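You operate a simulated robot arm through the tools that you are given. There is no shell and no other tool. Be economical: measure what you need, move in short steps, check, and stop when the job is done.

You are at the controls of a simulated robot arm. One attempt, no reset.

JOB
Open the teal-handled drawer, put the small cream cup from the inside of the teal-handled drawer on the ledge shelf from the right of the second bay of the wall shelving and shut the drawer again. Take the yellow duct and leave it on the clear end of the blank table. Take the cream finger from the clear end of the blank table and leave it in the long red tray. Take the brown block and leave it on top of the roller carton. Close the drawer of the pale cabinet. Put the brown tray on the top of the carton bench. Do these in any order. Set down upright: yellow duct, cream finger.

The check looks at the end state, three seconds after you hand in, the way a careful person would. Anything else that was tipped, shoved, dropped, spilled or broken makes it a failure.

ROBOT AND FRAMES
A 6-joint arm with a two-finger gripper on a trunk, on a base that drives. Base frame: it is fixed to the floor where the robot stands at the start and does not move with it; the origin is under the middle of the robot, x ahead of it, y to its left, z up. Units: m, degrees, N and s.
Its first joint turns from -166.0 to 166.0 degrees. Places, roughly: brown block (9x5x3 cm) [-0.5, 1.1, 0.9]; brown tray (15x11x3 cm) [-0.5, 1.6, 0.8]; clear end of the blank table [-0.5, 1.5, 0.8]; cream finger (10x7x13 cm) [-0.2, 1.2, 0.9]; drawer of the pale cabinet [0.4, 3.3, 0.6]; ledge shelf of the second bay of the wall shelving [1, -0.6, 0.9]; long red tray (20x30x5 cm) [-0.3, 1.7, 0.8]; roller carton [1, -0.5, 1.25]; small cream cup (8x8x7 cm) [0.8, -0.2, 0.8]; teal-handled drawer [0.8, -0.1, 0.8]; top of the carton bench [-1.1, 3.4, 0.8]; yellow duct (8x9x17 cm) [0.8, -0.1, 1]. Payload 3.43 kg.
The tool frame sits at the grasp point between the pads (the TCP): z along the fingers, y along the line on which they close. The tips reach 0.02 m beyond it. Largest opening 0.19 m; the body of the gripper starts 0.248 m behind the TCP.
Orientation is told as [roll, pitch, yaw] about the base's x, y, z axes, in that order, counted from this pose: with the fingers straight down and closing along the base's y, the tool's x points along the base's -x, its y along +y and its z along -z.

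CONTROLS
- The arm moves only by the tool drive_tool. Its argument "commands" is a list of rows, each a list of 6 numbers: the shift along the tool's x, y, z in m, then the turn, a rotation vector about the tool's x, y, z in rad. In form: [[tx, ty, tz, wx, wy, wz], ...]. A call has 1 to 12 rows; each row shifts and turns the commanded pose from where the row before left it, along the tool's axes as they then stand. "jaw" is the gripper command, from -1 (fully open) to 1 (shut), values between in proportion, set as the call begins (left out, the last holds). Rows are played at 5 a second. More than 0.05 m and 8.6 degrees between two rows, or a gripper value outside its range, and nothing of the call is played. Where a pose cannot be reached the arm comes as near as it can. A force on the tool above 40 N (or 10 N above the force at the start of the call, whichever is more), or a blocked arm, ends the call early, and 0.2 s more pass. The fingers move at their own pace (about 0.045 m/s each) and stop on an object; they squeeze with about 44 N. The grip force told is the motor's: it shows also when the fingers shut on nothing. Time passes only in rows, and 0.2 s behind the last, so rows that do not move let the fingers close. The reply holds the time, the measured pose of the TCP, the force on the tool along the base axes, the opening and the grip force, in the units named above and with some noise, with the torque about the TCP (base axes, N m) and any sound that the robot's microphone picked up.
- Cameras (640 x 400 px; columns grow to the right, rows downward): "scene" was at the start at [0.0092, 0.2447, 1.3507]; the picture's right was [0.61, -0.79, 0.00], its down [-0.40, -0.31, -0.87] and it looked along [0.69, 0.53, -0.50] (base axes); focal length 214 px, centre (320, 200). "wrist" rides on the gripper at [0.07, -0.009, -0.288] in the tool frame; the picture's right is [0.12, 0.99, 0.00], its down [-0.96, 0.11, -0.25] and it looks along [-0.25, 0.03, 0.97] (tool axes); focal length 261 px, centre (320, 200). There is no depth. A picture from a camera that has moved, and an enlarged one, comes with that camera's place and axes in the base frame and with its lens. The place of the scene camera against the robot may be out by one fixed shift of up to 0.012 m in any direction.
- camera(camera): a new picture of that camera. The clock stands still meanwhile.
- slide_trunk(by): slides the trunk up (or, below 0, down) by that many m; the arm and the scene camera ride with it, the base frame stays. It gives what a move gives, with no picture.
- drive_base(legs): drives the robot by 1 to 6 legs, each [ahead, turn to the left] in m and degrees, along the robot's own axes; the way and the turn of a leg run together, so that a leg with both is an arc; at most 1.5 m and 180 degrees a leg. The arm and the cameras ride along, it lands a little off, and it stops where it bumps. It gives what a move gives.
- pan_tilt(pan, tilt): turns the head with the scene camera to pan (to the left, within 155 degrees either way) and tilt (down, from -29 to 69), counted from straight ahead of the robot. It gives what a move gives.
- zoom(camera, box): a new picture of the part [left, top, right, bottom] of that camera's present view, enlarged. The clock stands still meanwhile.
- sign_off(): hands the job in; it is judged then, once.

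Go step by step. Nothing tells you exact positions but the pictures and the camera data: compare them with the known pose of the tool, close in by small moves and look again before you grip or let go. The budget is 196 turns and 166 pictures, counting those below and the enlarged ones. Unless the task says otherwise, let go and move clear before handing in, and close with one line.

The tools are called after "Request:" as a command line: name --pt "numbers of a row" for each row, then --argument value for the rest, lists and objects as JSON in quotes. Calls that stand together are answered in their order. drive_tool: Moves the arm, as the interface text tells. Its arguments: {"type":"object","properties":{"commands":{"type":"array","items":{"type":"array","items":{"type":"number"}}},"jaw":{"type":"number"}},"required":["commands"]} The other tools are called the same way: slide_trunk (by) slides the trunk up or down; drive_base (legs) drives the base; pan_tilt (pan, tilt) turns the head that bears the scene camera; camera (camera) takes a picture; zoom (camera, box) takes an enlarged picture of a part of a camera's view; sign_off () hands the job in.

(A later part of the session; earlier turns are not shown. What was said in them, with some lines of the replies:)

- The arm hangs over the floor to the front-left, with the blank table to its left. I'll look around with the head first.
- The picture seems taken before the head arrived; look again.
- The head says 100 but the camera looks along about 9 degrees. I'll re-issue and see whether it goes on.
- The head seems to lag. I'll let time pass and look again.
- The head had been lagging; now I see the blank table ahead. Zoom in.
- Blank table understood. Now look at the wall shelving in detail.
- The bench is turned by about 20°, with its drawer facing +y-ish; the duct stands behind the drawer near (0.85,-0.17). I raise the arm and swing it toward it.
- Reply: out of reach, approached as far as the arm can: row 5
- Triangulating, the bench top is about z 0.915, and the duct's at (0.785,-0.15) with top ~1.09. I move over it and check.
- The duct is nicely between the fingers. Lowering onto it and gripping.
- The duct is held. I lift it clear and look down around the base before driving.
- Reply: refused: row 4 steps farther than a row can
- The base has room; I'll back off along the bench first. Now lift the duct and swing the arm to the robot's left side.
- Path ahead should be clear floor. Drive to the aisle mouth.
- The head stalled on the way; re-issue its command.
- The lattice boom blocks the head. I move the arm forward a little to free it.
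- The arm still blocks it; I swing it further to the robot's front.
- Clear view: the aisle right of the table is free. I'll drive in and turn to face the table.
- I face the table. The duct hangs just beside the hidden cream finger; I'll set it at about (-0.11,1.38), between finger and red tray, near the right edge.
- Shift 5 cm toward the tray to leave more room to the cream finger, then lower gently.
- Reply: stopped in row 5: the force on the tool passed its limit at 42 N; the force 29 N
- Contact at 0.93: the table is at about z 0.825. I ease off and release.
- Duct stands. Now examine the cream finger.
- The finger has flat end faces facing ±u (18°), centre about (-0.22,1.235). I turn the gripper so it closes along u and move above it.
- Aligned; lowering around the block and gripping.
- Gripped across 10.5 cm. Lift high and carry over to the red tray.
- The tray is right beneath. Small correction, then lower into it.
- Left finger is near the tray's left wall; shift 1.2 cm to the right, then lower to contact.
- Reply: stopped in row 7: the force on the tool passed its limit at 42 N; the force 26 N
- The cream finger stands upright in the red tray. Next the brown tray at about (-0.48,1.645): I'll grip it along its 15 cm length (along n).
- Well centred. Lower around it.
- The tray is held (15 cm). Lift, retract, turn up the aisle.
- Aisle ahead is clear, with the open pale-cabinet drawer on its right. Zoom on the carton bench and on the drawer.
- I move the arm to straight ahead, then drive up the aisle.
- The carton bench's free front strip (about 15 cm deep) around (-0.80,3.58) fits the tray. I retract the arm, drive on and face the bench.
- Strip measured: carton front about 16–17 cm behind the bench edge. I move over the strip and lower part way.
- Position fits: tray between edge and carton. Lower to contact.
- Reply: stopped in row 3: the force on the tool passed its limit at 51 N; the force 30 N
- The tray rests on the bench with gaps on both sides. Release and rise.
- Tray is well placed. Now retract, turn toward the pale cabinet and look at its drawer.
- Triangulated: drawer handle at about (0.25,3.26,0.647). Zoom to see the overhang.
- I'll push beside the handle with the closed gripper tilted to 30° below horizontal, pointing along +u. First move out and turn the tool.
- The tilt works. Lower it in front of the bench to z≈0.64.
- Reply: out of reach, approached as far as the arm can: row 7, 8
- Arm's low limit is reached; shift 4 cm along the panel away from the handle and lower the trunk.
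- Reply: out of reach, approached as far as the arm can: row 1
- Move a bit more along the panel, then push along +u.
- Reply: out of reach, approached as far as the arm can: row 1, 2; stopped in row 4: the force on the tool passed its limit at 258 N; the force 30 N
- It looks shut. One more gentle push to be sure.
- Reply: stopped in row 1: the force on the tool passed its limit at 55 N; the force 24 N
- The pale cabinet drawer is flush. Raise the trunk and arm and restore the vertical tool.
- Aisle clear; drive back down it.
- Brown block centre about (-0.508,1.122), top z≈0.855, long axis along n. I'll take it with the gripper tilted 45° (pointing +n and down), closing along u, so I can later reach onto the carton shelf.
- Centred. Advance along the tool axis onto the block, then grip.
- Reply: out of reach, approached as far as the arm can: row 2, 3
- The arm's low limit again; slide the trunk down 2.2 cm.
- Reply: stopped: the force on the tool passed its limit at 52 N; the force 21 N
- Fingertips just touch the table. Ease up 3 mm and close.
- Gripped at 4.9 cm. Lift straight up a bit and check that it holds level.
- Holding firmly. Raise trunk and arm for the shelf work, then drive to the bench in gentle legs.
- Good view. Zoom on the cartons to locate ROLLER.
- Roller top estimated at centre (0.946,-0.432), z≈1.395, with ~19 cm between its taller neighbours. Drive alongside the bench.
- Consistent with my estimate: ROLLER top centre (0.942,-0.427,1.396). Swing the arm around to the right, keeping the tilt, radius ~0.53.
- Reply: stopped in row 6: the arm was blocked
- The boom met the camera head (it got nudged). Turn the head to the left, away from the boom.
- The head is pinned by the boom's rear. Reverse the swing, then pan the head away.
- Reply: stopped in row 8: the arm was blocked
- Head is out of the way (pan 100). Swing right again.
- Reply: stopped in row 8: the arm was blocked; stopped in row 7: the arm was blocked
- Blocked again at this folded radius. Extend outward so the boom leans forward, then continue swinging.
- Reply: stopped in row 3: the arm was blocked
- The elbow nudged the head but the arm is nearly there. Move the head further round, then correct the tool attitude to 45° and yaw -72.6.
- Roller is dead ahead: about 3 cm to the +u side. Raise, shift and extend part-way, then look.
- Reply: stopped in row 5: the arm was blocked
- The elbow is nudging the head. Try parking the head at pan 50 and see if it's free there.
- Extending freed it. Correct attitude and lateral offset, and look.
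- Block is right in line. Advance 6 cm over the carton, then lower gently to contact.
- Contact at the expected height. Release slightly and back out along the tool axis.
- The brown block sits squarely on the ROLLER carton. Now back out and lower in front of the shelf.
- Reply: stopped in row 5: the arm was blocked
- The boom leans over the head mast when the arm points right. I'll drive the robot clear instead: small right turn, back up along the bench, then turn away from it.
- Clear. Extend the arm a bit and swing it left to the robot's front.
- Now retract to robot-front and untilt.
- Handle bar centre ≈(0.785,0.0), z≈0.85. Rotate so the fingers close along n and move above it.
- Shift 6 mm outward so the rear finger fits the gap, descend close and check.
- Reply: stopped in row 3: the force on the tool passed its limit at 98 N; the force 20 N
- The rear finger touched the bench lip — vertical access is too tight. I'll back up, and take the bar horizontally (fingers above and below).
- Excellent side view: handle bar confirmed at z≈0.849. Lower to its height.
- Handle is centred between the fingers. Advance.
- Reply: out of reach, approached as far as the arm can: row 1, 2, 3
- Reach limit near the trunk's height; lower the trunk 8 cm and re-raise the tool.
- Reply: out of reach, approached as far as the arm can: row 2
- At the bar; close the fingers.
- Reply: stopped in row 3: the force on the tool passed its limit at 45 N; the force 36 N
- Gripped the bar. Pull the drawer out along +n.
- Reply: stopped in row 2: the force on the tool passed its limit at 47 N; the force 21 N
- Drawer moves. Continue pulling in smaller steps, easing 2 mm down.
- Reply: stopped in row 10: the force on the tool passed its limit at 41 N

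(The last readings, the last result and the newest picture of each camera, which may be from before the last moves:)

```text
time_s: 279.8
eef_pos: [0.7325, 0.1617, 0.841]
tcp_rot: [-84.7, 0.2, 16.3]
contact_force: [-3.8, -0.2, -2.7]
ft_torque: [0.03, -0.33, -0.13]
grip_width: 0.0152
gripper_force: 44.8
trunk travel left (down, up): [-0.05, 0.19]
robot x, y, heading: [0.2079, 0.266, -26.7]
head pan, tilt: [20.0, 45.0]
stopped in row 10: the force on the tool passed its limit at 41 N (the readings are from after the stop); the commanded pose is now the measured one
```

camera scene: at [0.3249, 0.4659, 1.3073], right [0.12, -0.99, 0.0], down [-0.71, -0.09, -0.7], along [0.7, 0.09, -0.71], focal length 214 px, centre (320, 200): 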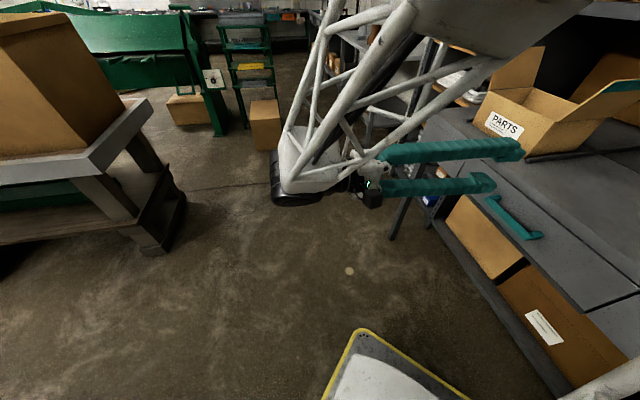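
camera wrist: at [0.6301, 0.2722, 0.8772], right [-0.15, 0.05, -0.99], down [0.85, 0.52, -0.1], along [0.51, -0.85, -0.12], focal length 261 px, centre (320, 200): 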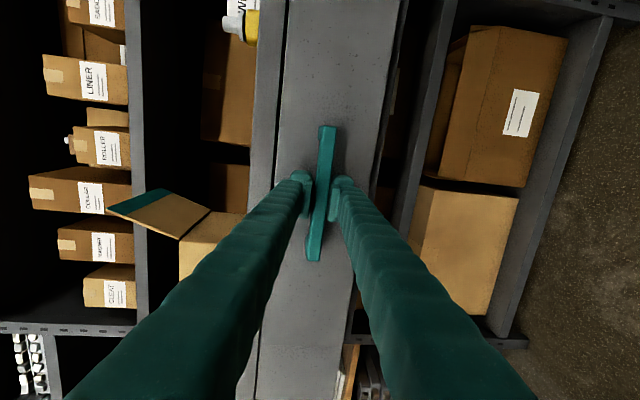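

Request:
drive_tool --pt "0 0.0013 -0.015 0 0 0" --pt "0 0.0013 -0.015 0 0 0" --pt "0 0.0013 -0.015 0 0 0" --pt "0 0.0013 -0.015 0 0 0" --pt "0 0.0013 -0.015 0 0 0"

Request:
camera --camera "wrist"

Request:
camera --camera "scene"

```text
time_s: 281.0
eef_pos: [0.7101, 0.2321, 0.8402]
tcp_rot: [-84.6, 0.3, 16.4]
contact_force: [-29.5, -10.3, 5.5]
ft_torque: [-0.1, -0.27, -0.07]
grip_width: 0.0153
gripper_force: 44.9
trunk travel left (down, up): [-0.05, 0.19]
robot x, y, heading: [0.2124, 0.2587, -26.6]
head pan, tilt: [20.0, 45.0]
```

```text
43 pictures are left
camera wrist: at [0.5636, 0.4861, 0.8767], right [-0.15, 0.05, -0.99], down [0.85, 0.52, -0.1], along [0.51, -0.85, -0.12], focal length 261 px, centre (320, 200)
```

wrist: 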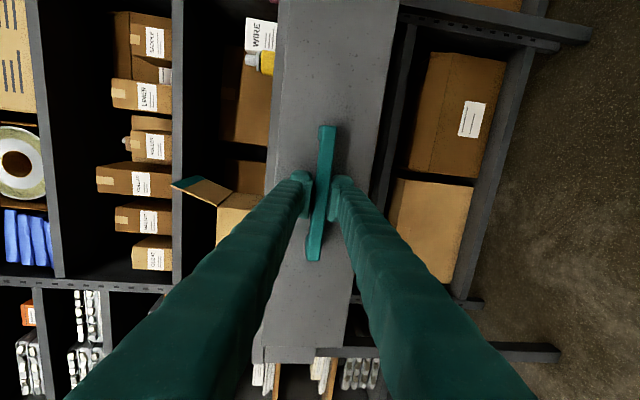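

```text
42 pictures are left
camera scene: at [0.3146, 0.5024, 1.2333], right [0.55, -0.84, 0.0], down [-0.55, -0.36, -0.76], along [0.63, 0.41, -0.66], focal length 214 px, centre (320, 200)
```

scene: 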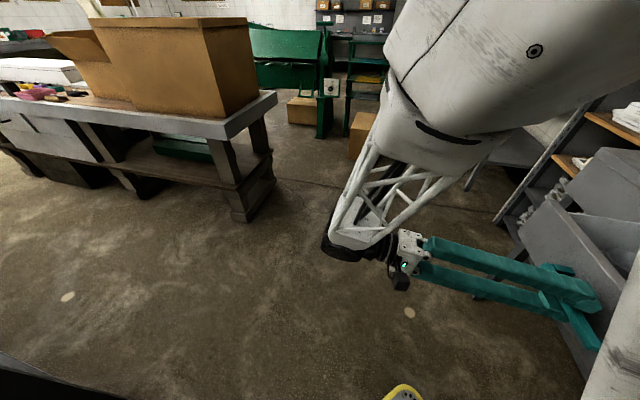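

Drawer is open by ~24 cm. Release the handle and back off, then rise to look inside.

Request:
drive_tool --pt "0 0 0 0 0 0" --pt "0 0 0 0 0 0" --pt "0 0 0 0 0 0" --pt "0 0 0 0 0 0" --jaw 0.4

Request:
drive_tool --pt "0 0.002 -0.02 0 0 0" --pt "0 0.0026 -0.03 0 0 0" --pt "0 0.0017 -0.02 0 0 0" --pt "0 -0.045 -0.004 0 0 0" --pt "0 -0.045 -0.004 0 0 0" --pt "0 -0.045 -0.004 0 0 0" --pt "0 -0.045 -0.004 0 0 0" --pt "0 -0.045 -0.004 0 0 0" --pt "0 -0.045 -0.004 0 0 0"

Request:
camera --camera "wrist"

```text
time_s: 282.0
eef_pos: [0.7117, 0.2339, 0.8412]
tcp_rot: [-84.6, 0.3, 16.6]
contact_force: [-0.5, 0.5, -0.2]
ft_torque: [-0.01, 0.01, -0.02]
grip_width: 0.0569
gripper_force: 0.0
trunk travel left (down, up): [-0.05, 0.19]
robot x, y, heading: [0.2096, 0.2595, -26.9]
head pan, tilt: [20.0, 45.0]
```

```text
time_s: 284.0
eef_pos: [0.7212, 0.2755, 1.0877]
tcp_rot: [-84.6, 0.3, 16.6]
contact_force: [0.7, 0.3, -0.2]
ft_torque: [-0.05, 0.04, -0.1]
grip_width: 0.0571
gripper_force: 0.1
out of reach, approached as far as the arm can: row 8, 9
trunk travel left (down, up): [-0.05, 0.19]
robot x, y, heading: [0.2087, 0.2606, -26.5]
head pan, tilt: [20.0, 45.0]
```

```text
41 pictures are left
camera wrist: at [0.5729, 0.5286, 1.1241], right [-0.15, 0.06, -0.99], down [0.85, 0.52, -0.1], along [0.51, -0.85, -0.12], focal length 261 px, centre (320, 200)
```

wrist: 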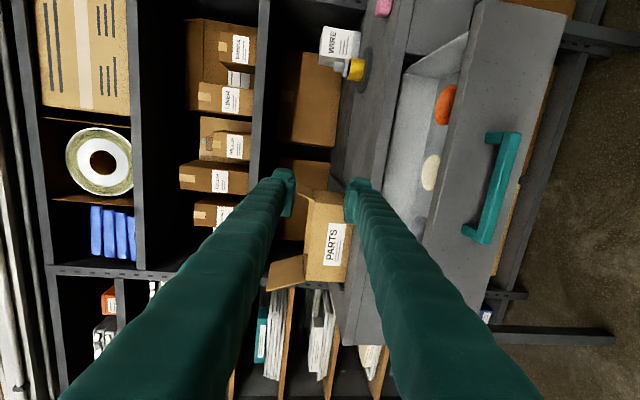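

I see the cream cup (and an orange thing) in the drawer. Turn the tool to 45° tilt with horizontal closing along u.

Request:
drive_tool --pt "0 0 0 0 0 0.143" --pt "0 0 0 0 0 0.143" --pt "0 0 0 0 0 0.143" --pt "0 0 0 0 0 0.143" --pt "0 0 0 0 0 0.143" --pt "0 0 0 0 0 0.143" --pt "0 0 0 0 0 0.143" --pt "0 0 0 0 0 0.143" --pt "0 0 0 0 0 0.143" --pt "0 0 0 0 0 0.143" --pt "0 0 0 0 0 0.141" --jaw -0.35

Request:
drive_tool --pt "0 0 0 0 0.14 0" --pt "0 0 0 0 0.14 0" --pt "0 0 0 0 0.14 0" --pt "0 0 0 0 0.14 0" --pt "0 0 0 0 0.13 0"

Request:
camera --camera "wrist"

```text
time_s: 286.4
eef_pos: [0.7231, 0.2743, 1.0852]
tcp_rot: [-2.5, -84.6, -71.1]
contact_force: [-0.2, 0.6, -0.4]
ft_torque: [-0.01, -0.03, 0.01]
grip_width: 0.1281
gripper_force: 0.1
trunk travel left (down, up): [-0.05, 0.19]
robot x, y, heading: [0.2134, 0.2631, -26.4]
head pan, tilt: [20.0, 45.0]
```

```text
time_s: 287.6
eef_pos: [0.7223, 0.2748, 1.0845]
tcp_rot: [-0.5, -45.1, -73.1]
contact_force: [0.0, 1.2, -0.7]
ft_torque: [-0.14, 0.08, -0.11]
grip_width: 0.1286
gripper_force: 0.0
trunk travel left (down, up): [-0.05, 0.19]
robot x, y, heading: [0.2108, 0.2589, -26.6]
head pan, tilt: [20.0, 45.0]
```

```text
40 pictures are left
camera wrist: at [0.644, 0.5153, 1.2383], right [0.93, 0.36, -0.09], down [0.26, -0.45, 0.86], along [0.27, -0.82, -0.51], focal length 261 px, centre (320, 200)
```

wrist: 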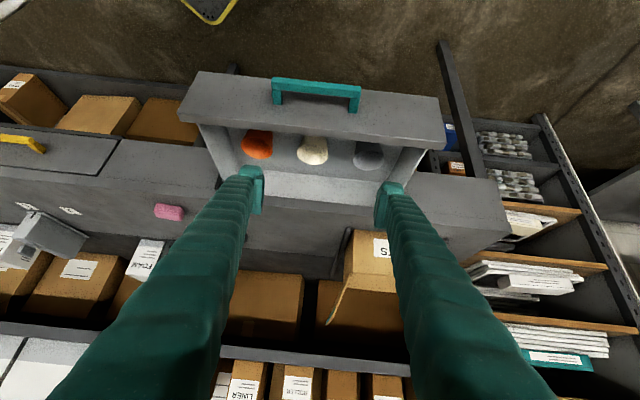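

Request:
zoom --camera "wrist" --box '[170, 60, 470, 235]'

```text
2.13 times, centred on (320, 148) of wrist
camera zoom: at [0.644, 0.5153, 1.2383], right [0.93, 0.36, -0.09], down [0.26, -0.45, 0.86], along [0.27, -0.82, -0.51], focal length 556 px, centre (320, 312)
```

zoom: 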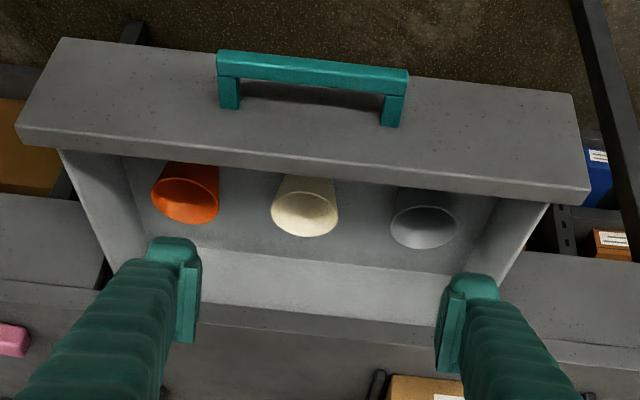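

The cream cup is the middle of three, rim centre about u=0.753, n≈-0.18, z≈0.83. Approach to a standoff along the tool axis.

Request:
drive_tool --pt "0.0045 -0.0035 0.0446 0 0 0" --pt "0.0045 -0.0035 0.0446 0 0 0" --pt "0.0045 -0.0035 0.0446 0 0 0" --pt "0.0045 -0.0035 0.0446 0 0 0" --pt "0.0045 -0.0035 0.0446 0 0 0" --jaw -0.12

Request:
camera --camera "wrist"

```text
time_s: 288.8
eef_pos: [0.7456, 0.1312, 0.912]
tcp_rot: [-0.4, -45.1, -73.2]
contact_force: [-0.1, 0.0, 0.4]
ft_torque: [-0.01, -0.01, 0.0]
grip_width: 0.1064
gripper_force: 0.1
trunk travel left (down, up): [-0.05, 0.19]
robot x, y, heading: [0.2131, 0.2605, -26.5]
head pan, tilt: [20.0, 45.0]
```

```text
38 pictures are left
camera wrist: at [0.6677, 0.3714, 1.0653], right [0.93, 0.36, -0.09], down [0.26, -0.45, 0.86], along [0.27, -0.82, -0.51], focal length 261 px, centre (320, 200)
```

wrist: 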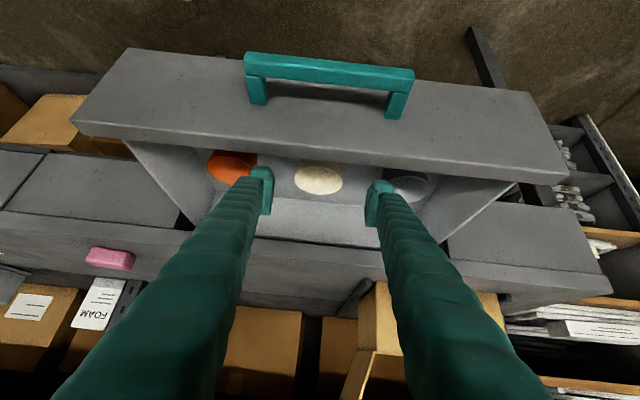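

Refined rim centre: (0.778,0.032,0.814). Advance most of the way and check.

Request:
drive_tool --pt "0 0.001 0.04 0 0 0" --pt "0 0.001 0.04 0 0 0" --pt "0 0 0.03 0 0 0"

Request:
zoom --camera "wrist" --box '[200, 80, 440, 240]'

```text
time_s: 289.6
eef_pos: [0.7682, 0.0574, 0.8344]
tcp_rot: [-0.4, -45.1, -73.2]
contact_force: [-0.6, -0.4, 0.3]
ft_torque: [0.01, -0.04, 0.03]
grip_width: 0.1063
gripper_force: 0.1
trunk travel left (down, up): [-0.05, 0.19]
robot x, y, heading: [0.2129, 0.2643, -26.5]
head pan, tilt: [20.0, 45.0]
```

```text
2.50 times, centred on (320, 160) of wrist
camera zoom: at [0.6902, 0.2971, 0.988], right [0.93, 0.36, -0.09], down [0.26, -0.45, 0.86], along [0.27, -0.82, -0.51], focal length 652 px, centre (320, 300)
```

zoom: 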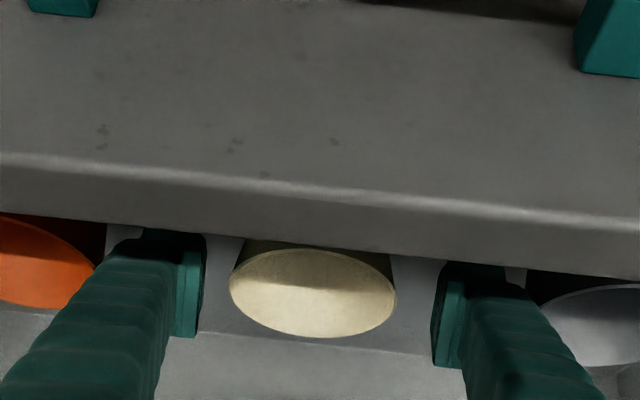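

Request:
drive_tool --pt "0 -0.001 0.016 0 0 0" --pt "0 -0.001 0.015 0 0 0"

Request:
drive_tool --pt "0 0 0 0 0 0" --pt "0 0 0 0 0 0" --pt "0 0 0 0 0 0" --jaw 1

Request:
camera --camera "wrist"

```text
time_s: 290.2
eef_pos: [0.7735, 0.0344, 0.8111]
tcp_rot: [-0.4, -45.2, -73.2]
contact_force: [-0.2, -0.5, -0.5]
ft_torque: [-0.01, -0.02, 0.01]
grip_width: 0.1062
gripper_force: 0.2
trunk travel left (down, up): [-0.05, 0.19]
robot x, y, heading: [0.2091, 0.2592, -26.8]
head pan, tilt: [20.0, 45.0]
```

```text
time_s: 291.0
eef_pos: [0.772, 0.0357, 0.8134]
tcp_rot: [-0.5, -45.0, -73.2]
contact_force: [0.5, 1.2, 0.7]
ft_torque: [0.01, 0.01, -0.02]
grip_width: 0.0664
gripper_force: 28.1
trunk travel left (down, up): [-0.05, 0.19]
robot x, y, heading: [0.2118, 0.2604, -26.8]
head pan, tilt: [20.0, 45.0]
```

```text
36 pictures are left
camera wrist: at [0.6948, 0.2766, 0.9658], right [0.93, 0.36, -0.09], down [0.26, -0.45, 0.86], along [0.27, -0.82, -0.51], focal length 261 px, centre (320, 200)
```

wrist: 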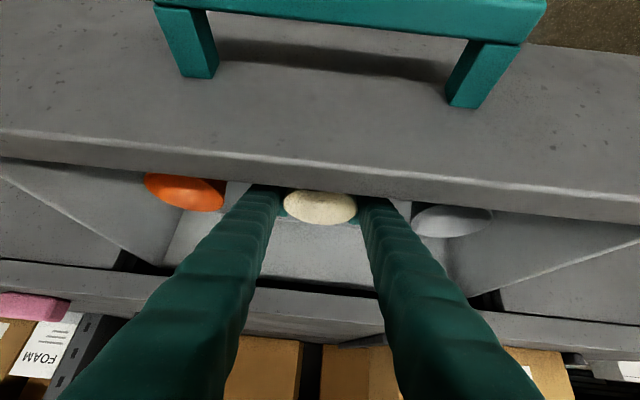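

Request:
drive_tool --pt "0 0 0 0 0 0" --pt "0 0 0 0 0 0" --pt "-0.01 0 -0.018 0 0 0" --pt "-0.025 0 -0.032 0 0 0" --pt "-0.025 0 -0.032 0 0 0" --pt "-0.027 0 -0.03 0 0 0" --pt "-0.027 0 -0.03 0 0 0"

Request:
camera --camera "wrist"

```text
time_s: 292.6
eef_pos: [0.7691, 0.0557, 0.9926]
tcp_rot: [-0.5, -45.1, -73.1]
contact_force: [0.1, 0.7, -1.2]
ft_torque: [-0.06, 0.03, -0.05]
grip_width: 0.0659
gripper_force: 43.8
trunk travel left (down, up): [-0.05, 0.19]
robot x, y, heading: [0.2093, 0.2591, -26.6]
head pan, tilt: [20.0, 45.0]
```

```text
35 pictures are left
camera wrist: at [0.6914, 0.2957, 1.1464], right [0.93, 0.36, -0.09], down [0.26, -0.45, 0.86], along [0.27, -0.82, -0.51], focal length 261 px, centre (320, 200)
```

wrist: 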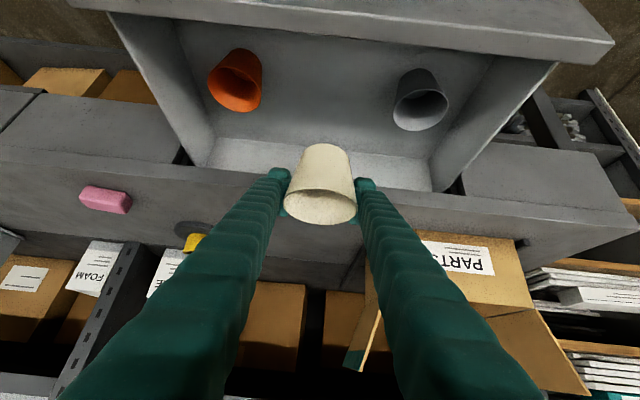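

Cup is held upright. Raise a little, shift 9 cm to -u and move in over the bench toward the ledge.

Request:
drive_tool --pt "-0.0195 0 -0.0195 0 0 0" --pt "-0.0195 0 -0.0195 0 0 0" --pt "0 -0.0465 0 0 0 0" --pt "0 -0.0465 0 0 0 0" --pt "-0.0314 0 0.0315 0 0 0" --pt "-0.0314 0 0.0315 0 0 0" --pt "-0.0314 0 0.0315 0 0 0" --pt "-0.0314 0 0.0315 0 0 0" --pt "-0.0314 0 0.0315 0 0 0"

Request:
camera --camera "wrist"

```text
time_s: 294.6
eef_pos: [0.7419, -0.182, 1.0506]
tcp_rot: [-0.3, -45.2, -73.2]
contact_force: [0.0, 1.0, 0.0]
ft_torque: [0.03, -0.04, 0.05]
grip_width: 0.0658
gripper_force: 44.3
trunk travel left (down, up): [-0.05, 0.19]
robot x, y, heading: [0.2095, 0.2653, -26.8]
head pan, tilt: [20.0, 45.0]
```

```text
34 pictures are left
camera wrist: at [0.6637, 0.059, 1.2038], right [0.93, 0.36, -0.09], down [0.26, -0.45, 0.86], along [0.27, -0.82, -0.51], focal length 261 px, centre (320, 200)
```

wrist: 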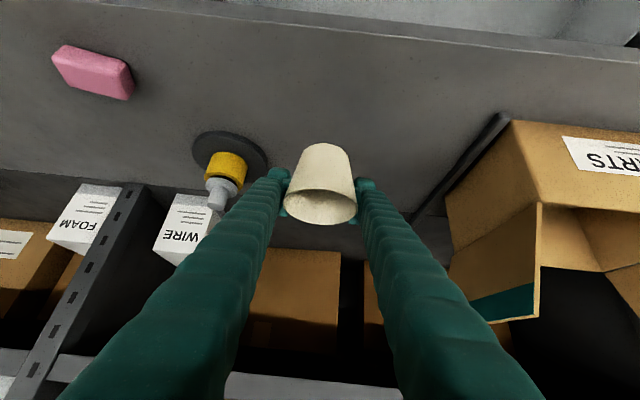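

Clear. Lower slightly, shift 2 cm to +u and continue onto the ledge.

Request:
drive_tool --pt "0.026 0.02 0.026 0 0 0" --pt "-0.03 0 0.0301 0 0 0" --pt "-0.03 0 0.0301 0 0 0" --pt "-0.03 0 0.0301 0 0 0" --pt "-0.03 0 0.0301 0 0 0" --pt "-0.03 0 0.0301 0 0 0"

Request:
camera --camera "wrist"

Request:
pan_tilt --pan -10 --tilt 25

Request:
camera --camera "scene"

```text
time_s: 296.0
eef_pos: [0.8209, -0.382, 1.0136]
tcp_rot: [-0.4, -45.2, -73.2]
contact_force: [-0.1, 0.8, -0.4]
ft_torque: [0.03, -0.05, 0.04]
grip_width: 0.0647
gripper_force: 43.6
trunk travel left (down, up): [-0.05, 0.19]
robot x, y, heading: [0.2126, 0.2591, -26.6]
head pan, tilt: [20.0, 45.0]
```

```text
33 pictures are left
camera wrist: at [0.7411, -0.1412, 1.166], right [0.93, 0.36, -0.09], down [0.26, -0.45, 0.86], along [0.27, -0.82, -0.51], focal length 261 px, centre (320, 200)
```

wrist: 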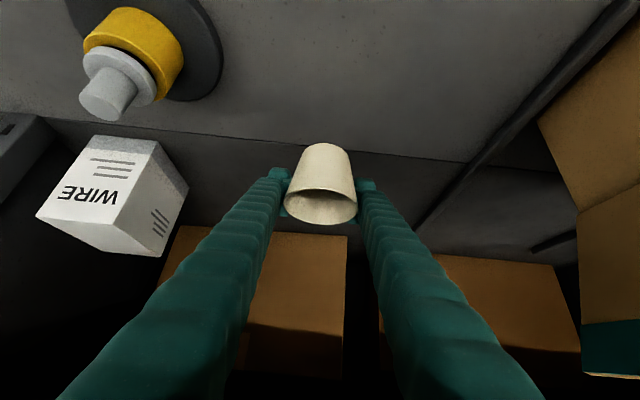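

```text
time_s: 296.9
eef_pos: [0.8186, -0.3815, 1.0133]
tcp_rot: [-0.5, -45.2, -73.2]
contact_force: [0.1, -0.9, -0.3]
ft_torque: [0.02, -0.04, 0.0]
grip_width: 0.0648
gripper_force: 44.1
trunk travel left (down, up): [-0.05, 0.19]
robot x, y, heading: [0.2165, 0.2634, -27.0]
head pan, tilt: [-10.0, 25.0]
```

```text
32 pictures are left
camera scene: at [0.3189, 0.4013, 1.2582], right [-0.6, -0.8, 0.0], down [-0.34, 0.25, -0.91], along [0.73, -0.54, -0.42], focal length 214 px, centre (320, 200)
```

scene: 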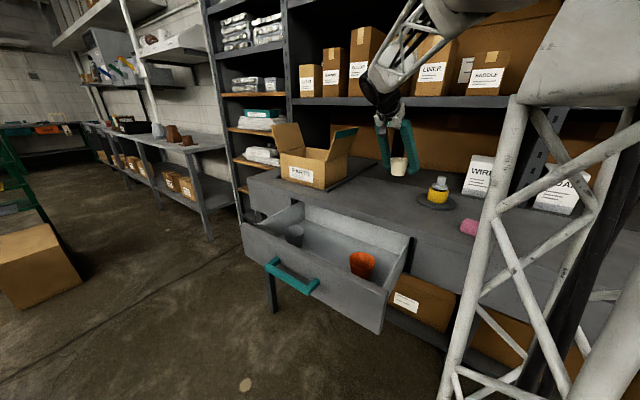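

The ledge starts at n≈-0.63 and is free up to the cartons at ≈-0.95. Move 13 cm further in and lower to contact.

Request:
drive_tool --pt "-0.03 0 0.0301 0 0 0" --pt "-0.03 0 0.0301 0 0 0" --pt "-0.03 0 0.0301 0 0 0"

Request:
zoom --camera "scene" --box '[300, 60, 500, 230]'

Request:
drive_tool --pt "0.004 0 0.004 0 0 0" --pt "0.003 0 0.003 0 0 0" --pt "0.003 0 0.003 0 0 0" --pt "0.003 0 0.003 0 0 0" --pt "0.003 0 0.003 0 0 0" --pt "0.003 0 0.003 0 0 0" --pt "0.003 0 0.003 0 0 0"

Request:
camera --camera "wrist"

```text
time_s: 297.7
eef_pos: [0.8552, -0.5019, 1.0126]
tcp_rot: [-0.3, -45.2, -73.3]
contact_force: [0.0, 0.9, 0.3]
ft_torque: [0.0, -0.06, 0.01]
grip_width: 0.0643
gripper_force: 44.1
trunk travel left (down, up): [-0.05, 0.19]
robot x, y, heading: [0.2092, 0.2583, -26.5]
head pan, tilt: [-10.0, 25.0]
```

```text
2.35 times, centred on (400, 145) of scene
camera zoom: at [0.3185, 0.4017, 1.2582], right [-0.6, -0.8, 0.0], down [-0.34, 0.25, -0.91], along [0.73, -0.54, -0.42], focal length 505 px, centre (132, 329)
```

zoom: 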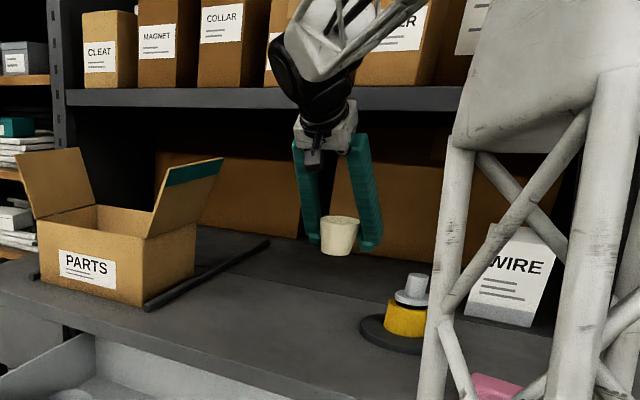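

```text
time_s: 299.3
eef_pos: [0.8559, -0.5037, 0.9803]
tcp_rot: [-0.5, -45.0, -73.2]
contact_force: [-0.2, 0.0, -0.7]
ft_torque: [-0.01, 0.0, -0.02]
grip_width: 0.0645
gripper_force: 43.7
trunk travel left (down, up): [-0.05, 0.19]
robot x, y, heading: [0.2122, 0.2626, -26.5]
head pan, tilt: [-10.0, 25.0]
```

```text
30 pictures are left
camera wrist: at [0.7785, -0.2633, 1.1345], right [0.93, 0.36, -0.09], down [0.26, -0.45, 0.86], along [0.27, -0.82, -0.51], focal length 261 px, centre (320, 200)
```

wrist: 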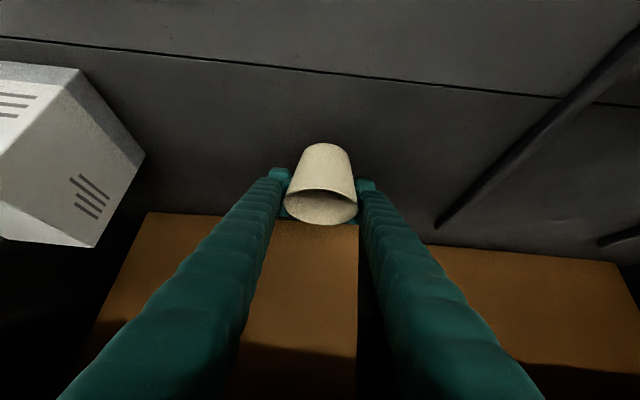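

Request:
drive_tool --pt "0.003 0 0.003 0 0 0" --pt "0.003 0 0.003 0 0 0" --pt "0.003 0 0.003 0 0 0" --pt "0.003 0 0.003 0 0 0" --pt "0.003 0 0.003 0 0 0" --pt "0.002 0 0.002 0 0 0"

Request:
zoom --camera "scene" --box '[360, 110, 460, 185]'

```text
time_s: 300.7
eef_pos: [0.8567, -0.504, 0.9612]
tcp_rot: [-0.4, -45.3, -73.4]
contact_force: [1.4, -5.1, 18.4]
ft_torque: [0.47, 0.12, 0.0]
grip_width: 0.0639
gripper_force: 44.1
trunk travel left (down, up): [-0.05, 0.19]
robot x, y, heading: [0.2125, 0.2588, -26.6]
head pan, tilt: [-10.0, 25.0]
```

```text
5.33 times, centred on (410, 148) of scene
camera zoom: at [0.3185, 0.4015, 1.2586], right [-0.6, -0.8, 0.0], down [-0.34, 0.25, -0.91], along [0.73, -0.54, -0.42], focal length 1144 px, centre (-160, 480)
```

zoom: 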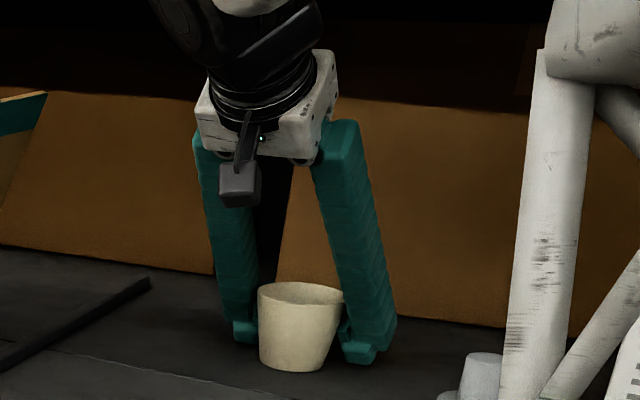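

Cup is standing on the ledge. Ease off, open, and withdraw.

Request:
drive_tool --pt "-0.0015 0 -0.0015 0 0 0" --pt "0 0 0 0 0 0"

Request:
drive_tool --pt "0 0 0 0 0 0" --pt "0 0 0 0 0 0" --pt "0 0 0 0 0 0" --pt "0 0 -0.02 0 0 0" --pt "0 0 -0.04 0 0 0" --pt "0.01 0 -0.04 0 0 0" --pt "0.03 0 -0.03 0 0 0" --pt "0.03 0 -0.03 0 0 0" --pt "0.03 0 -0.03 0 0 0" --jaw 0

Request:
camera --camera "wrist"

```text
time_s: 301.3
eef_pos: [0.8568, -0.5024, 0.9602]
tcp_rot: [-0.4, -45.2, -73.4]
contact_force: [0.9, -5.1, 14.8]
ft_torque: [0.32, 0.11, 0.0]
grip_width: 0.0634
gripper_force: 43.8
trunk travel left (down, up): [-0.05, 0.19]
robot x, y, heading: [0.2114, 0.2628, -26.7]
head pan, tilt: [-10.0, 25.0]
```

```text
time_s: 303.3
eef_pos: [0.7988, -0.3051, 1.0234]
tcp_rot: [-0.5, -45.1, -73.3]
contact_force: [0.7, -0.3, -1.0]
ft_torque: [0.0, 0.08, -0.04]
grip_width: 0.0949
gripper_force: 0.0
trunk travel left (down, up): [-0.05, 0.19]
robot x, y, heading: [0.2073, 0.262, -26.6]
head pan, tilt: [-10.0, 25.0]
```

```text
28 pictures are left
camera wrist: at [0.721, -0.0648, 1.1763], right [0.93, 0.36, -0.09], down [0.26, -0.45, 0.86], along [0.27, -0.82, -0.51], focal length 261 px, centre (320, 200)
```

wrist: 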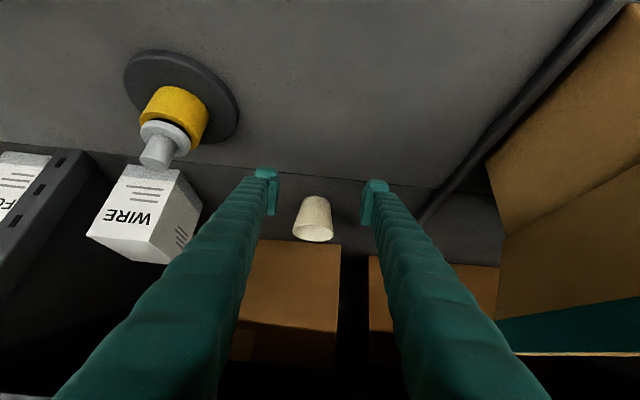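

The cup stands on the ledge. Now withdraw over the open drawer and get in front of it to push it shut (beside the handle, +u side).

Request:
drive_tool --pt "-0.0318 0 -0.0318 0 0 0" --pt "-0.0318 0 -0.0318 0 0 0" --pt "0.0318 0 -0.0319 0 0 0" --pt "0.0318 0 -0.0319 0 0 0" --pt "0.0318 0 -0.0319 0 0 0" --pt "0.0318 0 -0.0319 0 0 0" --pt "0.0318 0 -0.0319 0 0 0" --pt "0.0318 0 -0.0319 0 0 0" --pt "0.0318 0 -0.0319 0 0 0" --pt "0.0318 0 -0.0319 0 0 0" --pt "0.0318 0 -0.0319 0 0 0" --pt "0.0318 0 -0.0319 0 0 0" --jaw 1

Request:
drive_tool --pt "0.025 0.036 -0.025 0 0 0" --pt "0.025 0.036 -0.025 0 0 0" --pt "0.025 0.036 -0.025 0 0 0" --pt "0.025 0.036 -0.025 0 0 0" --pt "0.0 0.045 0 0 0 0" --pt "0.0 0.035 0 0 0 0"

Request:
camera --camera "wrist"

```text
time_s: 305.9
eef_pos: [0.6705, 0.1257, 1.1126]
tcp_rot: [-0.4, -45.1, -73.3]
contact_force: [0.1, -0.2, -0.4]
ft_torque: [0.08, -0.03, 0.06]
grip_width: 0.0001
gripper_force: 34.6
trunk travel left (down, up): [-0.05, 0.19]
robot x, y, heading: [0.2157, 0.2578, -26.8]
head pan, tilt: [-10.0, 25.0]
```

```text
refused: row 1 steps farther than a row can; nothing moved
```

```text
27 pictures are left
camera wrist: at [0.5931, 0.367, 1.266], right [0.93, 0.36, -0.09], down [0.26, -0.45, 0.86], along [0.27, -0.82, -0.51], focal length 261 px, centre (320, 200)
```

wrist: 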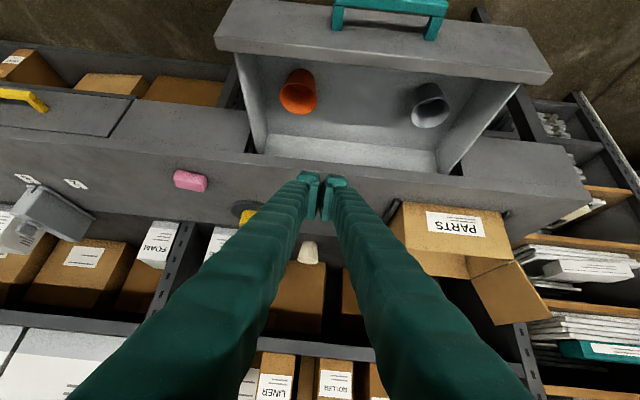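

Request:
drive_tool --pt "0.0193 0.0354 -0.0193 0 0 0" --pt "0.0193 0.0354 -0.0193 0 0 0" --pt "0.0193 0.0354 -0.0193 0 0 0" --pt "0.0193 0.0354 -0.0193 0 0 0" --pt "0.0193 0.0354 -0.0193 0 0 0" --pt "0.0193 0.0354 -0.0193 0 0 0"

Request:
drive_tool --pt "0.034 0 0.0339 0 0 0" --pt "0.034 0 0.0339 0 0 0" --pt "0.034 0 0.0339 0 0 0" --pt "0.034 0 0.0339 0 0 0" --pt "0.034 0 0.0339 0 0 0" --pt "0.034 0 0.0339 0 0 0"

Request:
camera --camera "wrist"

Request:
camera --camera "scene"

```text
time_s: 307.3
eef_pos: [0.8281, 0.3427, 1.1116]
tcp_rot: [-0.4, -45.1, -73.4]
contact_force: [-0.5, -1.1, 2.0]
ft_torque: [0.25, -0.07, 0.17]
grip_width: 0.0
gripper_force: 34.2
trunk travel left (down, up): [-0.05, 0.19]
robot x, y, heading: [0.2126, 0.2616, -26.7]
head pan, tilt: [-10.0, 25.0]
```

```text
time_s: 308.7
eef_pos: [0.8269, 0.3406, 0.8229]
tcp_rot: [-0.5, -45.1, -73.2]
contact_force: [-0.2, -0.5, 0.1]
ft_torque: [0.14, -0.02, 0.05]
grip_width: 0.0001
gripper_force: 34.8
trunk travel left (down, up): [-0.05, 0.19]
robot x, y, heading: [0.21, 0.2615, -26.7]
head pan, tilt: [-10.0, 25.0]
```

```text
26 pictures are left
camera wrist: at [0.7478, 0.5805, 0.9758], right [0.93, 0.36, -0.09], down [0.26, -0.45, 0.86], along [0.27, -0.82, -0.51], focal length 261 px, centre (320, 200)
```

wrist: 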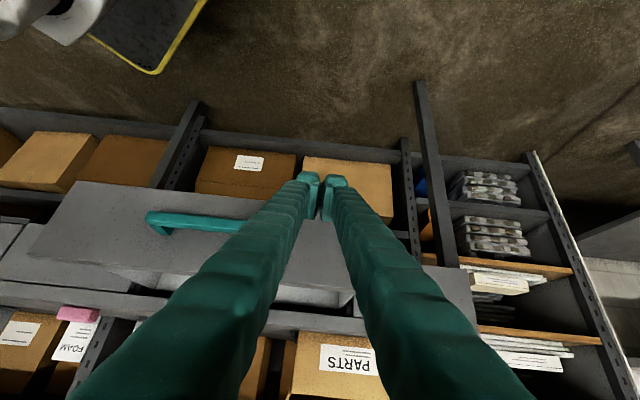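

```text
25 pictures are left
camera scene: at [0.3357, 0.4617, 1.2532], right [0.06, -1.0, 0.0], down [-0.47, -0.03, -0.88], along [0.88, 0.05, -0.47], focal length 214 px, centre (320, 200)
```

scene: 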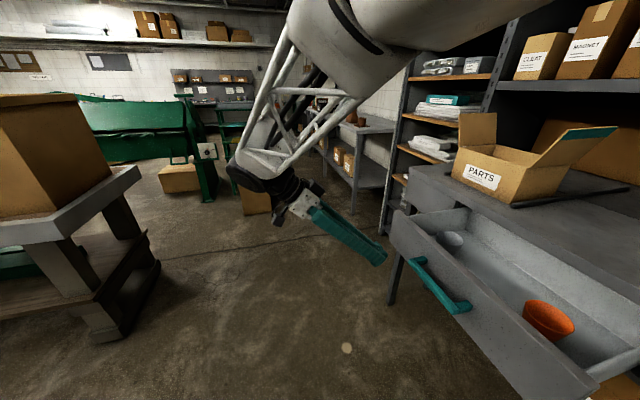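

In front of the panel. Shift 2.5 cm toward the handle and push along -n.

Request:
drive_tool --pt "0 -0.025 0 0 0 0" --pt "-0.0212 0 0.0213 0 0 0" --pt "-0.0212 0 0.0213 0 0 0" --pt "-0.0212 0 0.0213 0 0 0" --pt "-0.0177 0 0.0177 0 0 0" --pt "-0.0177 0 0.0177 0 0 0" --pt "-0.0177 0 0.0177 0 0 0"

Request:
camera --camera "wrist"

```text
time_s: 310.3
eef_pos: [0.8492, 0.1769, 0.8236]
tcp_rot: [-0.4, -45.2, -73.2]
contact_force: [0.2, 0.3, -0.3]
ft_torque: [-0.02, -0.04, -0.04]
grip_width: 0.0002
gripper_force: 33.8
trunk travel left (down, up): [-0.05, 0.19]
robot x, y, heading: [0.2137, 0.2601, -26.6]
head pan, tilt: [-10.0, 25.0]
```

```text
24 pictures are left
camera wrist: at [0.772, 0.4177, 0.9761], right [0.93, 0.36, -0.09], down [0.26, -0.45, 0.86], along [0.27, -0.82, -0.51], focal length 261 px, centre (320, 200)
```

wrist: 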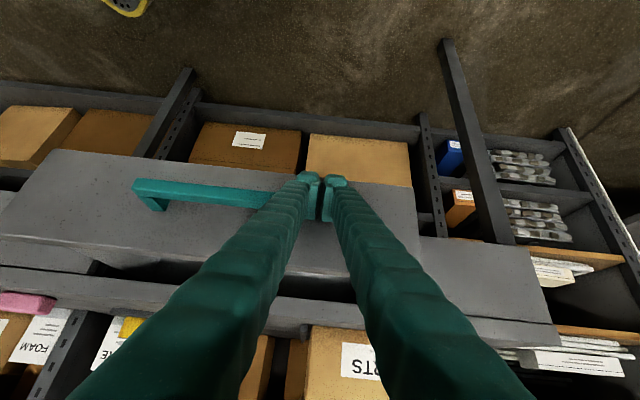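

Drawer is closing. Continue.

Request:
drive_tool --pt "-0.0177 0 0.0177 0 0 0" --pt "-0.0177 0 0.0177 0 0 0" --pt "-0.0177 0 0.0177 0 0 0" --pt "-0.0177 0 0.0177 0 0 0" --pt "-0.0141 0 0.0141 0 0 0" --pt "-0.0106 0 0.0106 0 0 0" --pt "-0.007 0 0.007 0 0 0" --pt "-0.007 0 0.007 0 0 0" --pt "-0.007 0 0.007 0 0 0" --pt "-0.007 0 0.007 0 0 0"

Request:
camera --camera "wrist"

```text
time_s: 312.5
eef_pos: [0.8978, 0.02, 0.8226]
tcp_rot: [-0.5, -45.0, -72.9]
contact_force: [-4.8, 15.1, 3.3]
ft_torque: [-0.18, 0.1, 0.14]
grip_width: 0.0001
gripper_force: 34.6
trunk travel left (down, up): [-0.05, 0.19]
robot x, y, heading: [0.2113, 0.2596, -26.3]
head pan, tilt: [-10.0, 25.0]
stopped in row 10: the force on the tool passed its limit at 53 N (the readings are from after the stop); the commanded pose is now the measured one
```

```text
23 pictures are left
camera wrist: at [0.819, 0.2597, 0.9763], right [0.93, 0.37, -0.09], down [0.26, -0.45, 0.85], along [0.27, -0.81, -0.51], focal length 261 px, centre (320, 200)
```

wrist: 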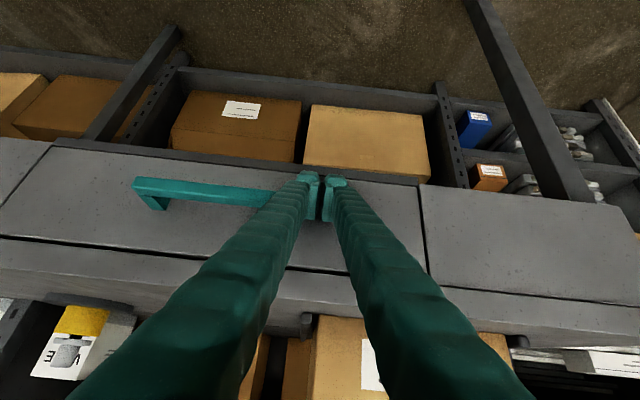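

The drawer is shut. Back off, rise, and check all placements.

Request:
drive_tool --pt "0.0318 0 -0.0319 0 0 0" --pt "0.0318 0 -0.0319 0 0 0" --pt "0.0318 0 -0.0319 0 0 0" --pt "0.0318 0 -0.0319 0 0 0" --pt "0.0318 0 -0.0319 0 0 0" --pt "-0.034 0 -0.0339 0 0 0" --pt "-0.034 0 -0.0339 0 0 0" --pt "-0.034 0 -0.0339 0 0 0" --pt "-0.034 0 -0.0339 0 0 0" --pt "-0.034 0 -0.0339 0 0 0" --pt "-0.034 0 -0.0339 0 0 0"

Request:
camera --camera "wrist"

Request:
pan_tilt --pan -30 --tilt 20

Request:
camera --camera "scene"

```text
time_s: 314.9
eef_pos: [0.8342, 0.2331, 1.1116]
tcp_rot: [-0.6, -45.0, -73.0]
contact_force: [0.6, 0.4, -0.1]
ft_torque: [-0.03, 0.03, -0.05]
grip_width: 0.0
gripper_force: 33.8
trunk travel left (down, up): [-0.05, 0.19]
robot x, y, heading: [0.2128, 0.2633, -26.8]
head pan, tilt: [-10.0, 25.0]
```

```text
22 pictures are left
camera wrist: at [0.7571, 0.4732, 1.2658], right [0.93, 0.36, -0.09], down [0.26, -0.45, 0.85], along [0.27, -0.82, -0.51], focal length 261 px, centre (320, 200)
```

wrist: 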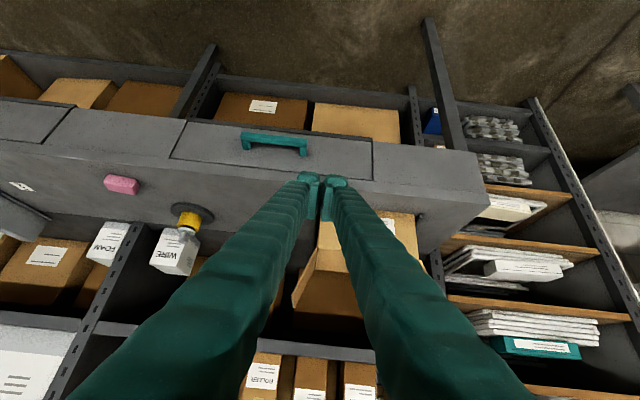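

```text
time_s: 315.7
eef_pos: [0.8375, 0.2354, 1.1084]
tcp_rot: [-0.8, -45.0, -72.8]
contact_force: [0.7, 1.0, -1.1]
ft_torque: [-0.16, 0.13, -0.12]
grip_width: 0.0
gripper_force: 33.8
trunk travel left (down, up): [-0.05, 0.19]
robot x, y, heading: [0.2146, 0.2628, -26.6]
head pan, tilt: [-30.0, 20.0]
```

```text
21 pictures are left
camera scene: at [0.3017, 0.3834, 1.2666], right [-0.79, -0.61, 0.0], down [-0.21, 0.27, -0.94], along [0.58, -0.74, -0.34], focal length 214 px, centre (320, 200)
```

scene: 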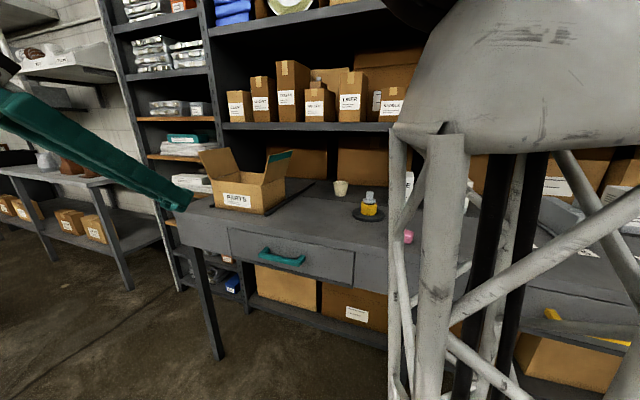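

Request:
zoom --camera "scene" --box '[220, 60, 420, 280]'

Request:
pan_tilt --pan 120 --tilt 25

Request:
camera --camera "scene"

```text
1.82 times, centred on (320, 170) of scene
camera zoom: at [0.3017, 0.3834, 1.2666], right [-0.79, -0.61, 0.0], down [-0.21, 0.27, -0.94], along [0.58, -0.74, -0.34], focal length 390 px, centre (320, 254)
```

zoom: 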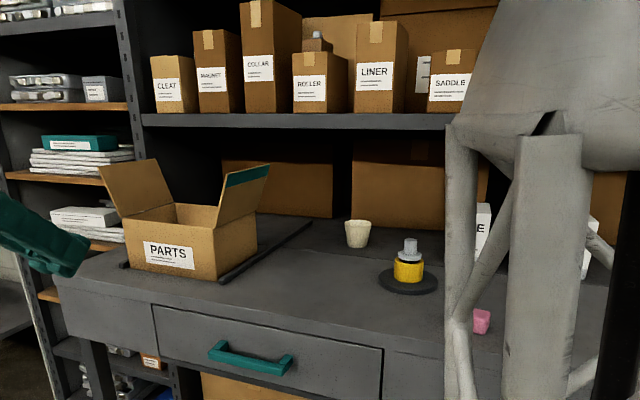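

```text
time_s: 318.1
eef_pos: [0.836, 0.2328, 1.1116]
tcp_rot: [-0.6, -45.0, -73.0]
contact_force: [0.3, 0.1, -0.6]
ft_torque: [0.02, 0.03, 0.03]
grip_width: 0.0
gripper_force: 34.2
trunk travel left (down, up): [-0.05, 0.19]
robot x, y, heading: [0.2098, 0.2631, -26.6]
head pan, tilt: [120.0, 25.0]
```

```text
19 pictures are left
camera scene: at [0.2384, 0.5487, 1.2582], right [1.0, 0.06, 0.0], down [0.03, -0.42, -0.91], along [-0.06, 0.9, -0.42], focal length 214 px, centre (320, 200)
```

scene: 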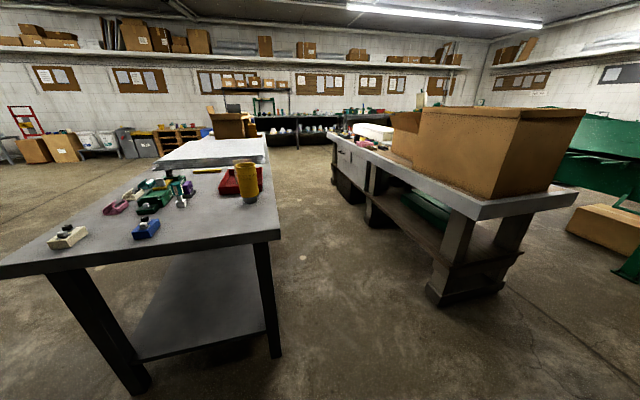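

Every placement checks out: the cup is on the ledge with the drawer shut, and the block is on ROLLER. The duct and finger are upright, the tray is on the carton bench, and the cabinet drawer is closed. The gripper is clear, so I'm handing in.

Request:
sign_off

```text
The job is handed in.
```

All six tasks are done and handed in, with both drawers shut and the gripper empty and clear.
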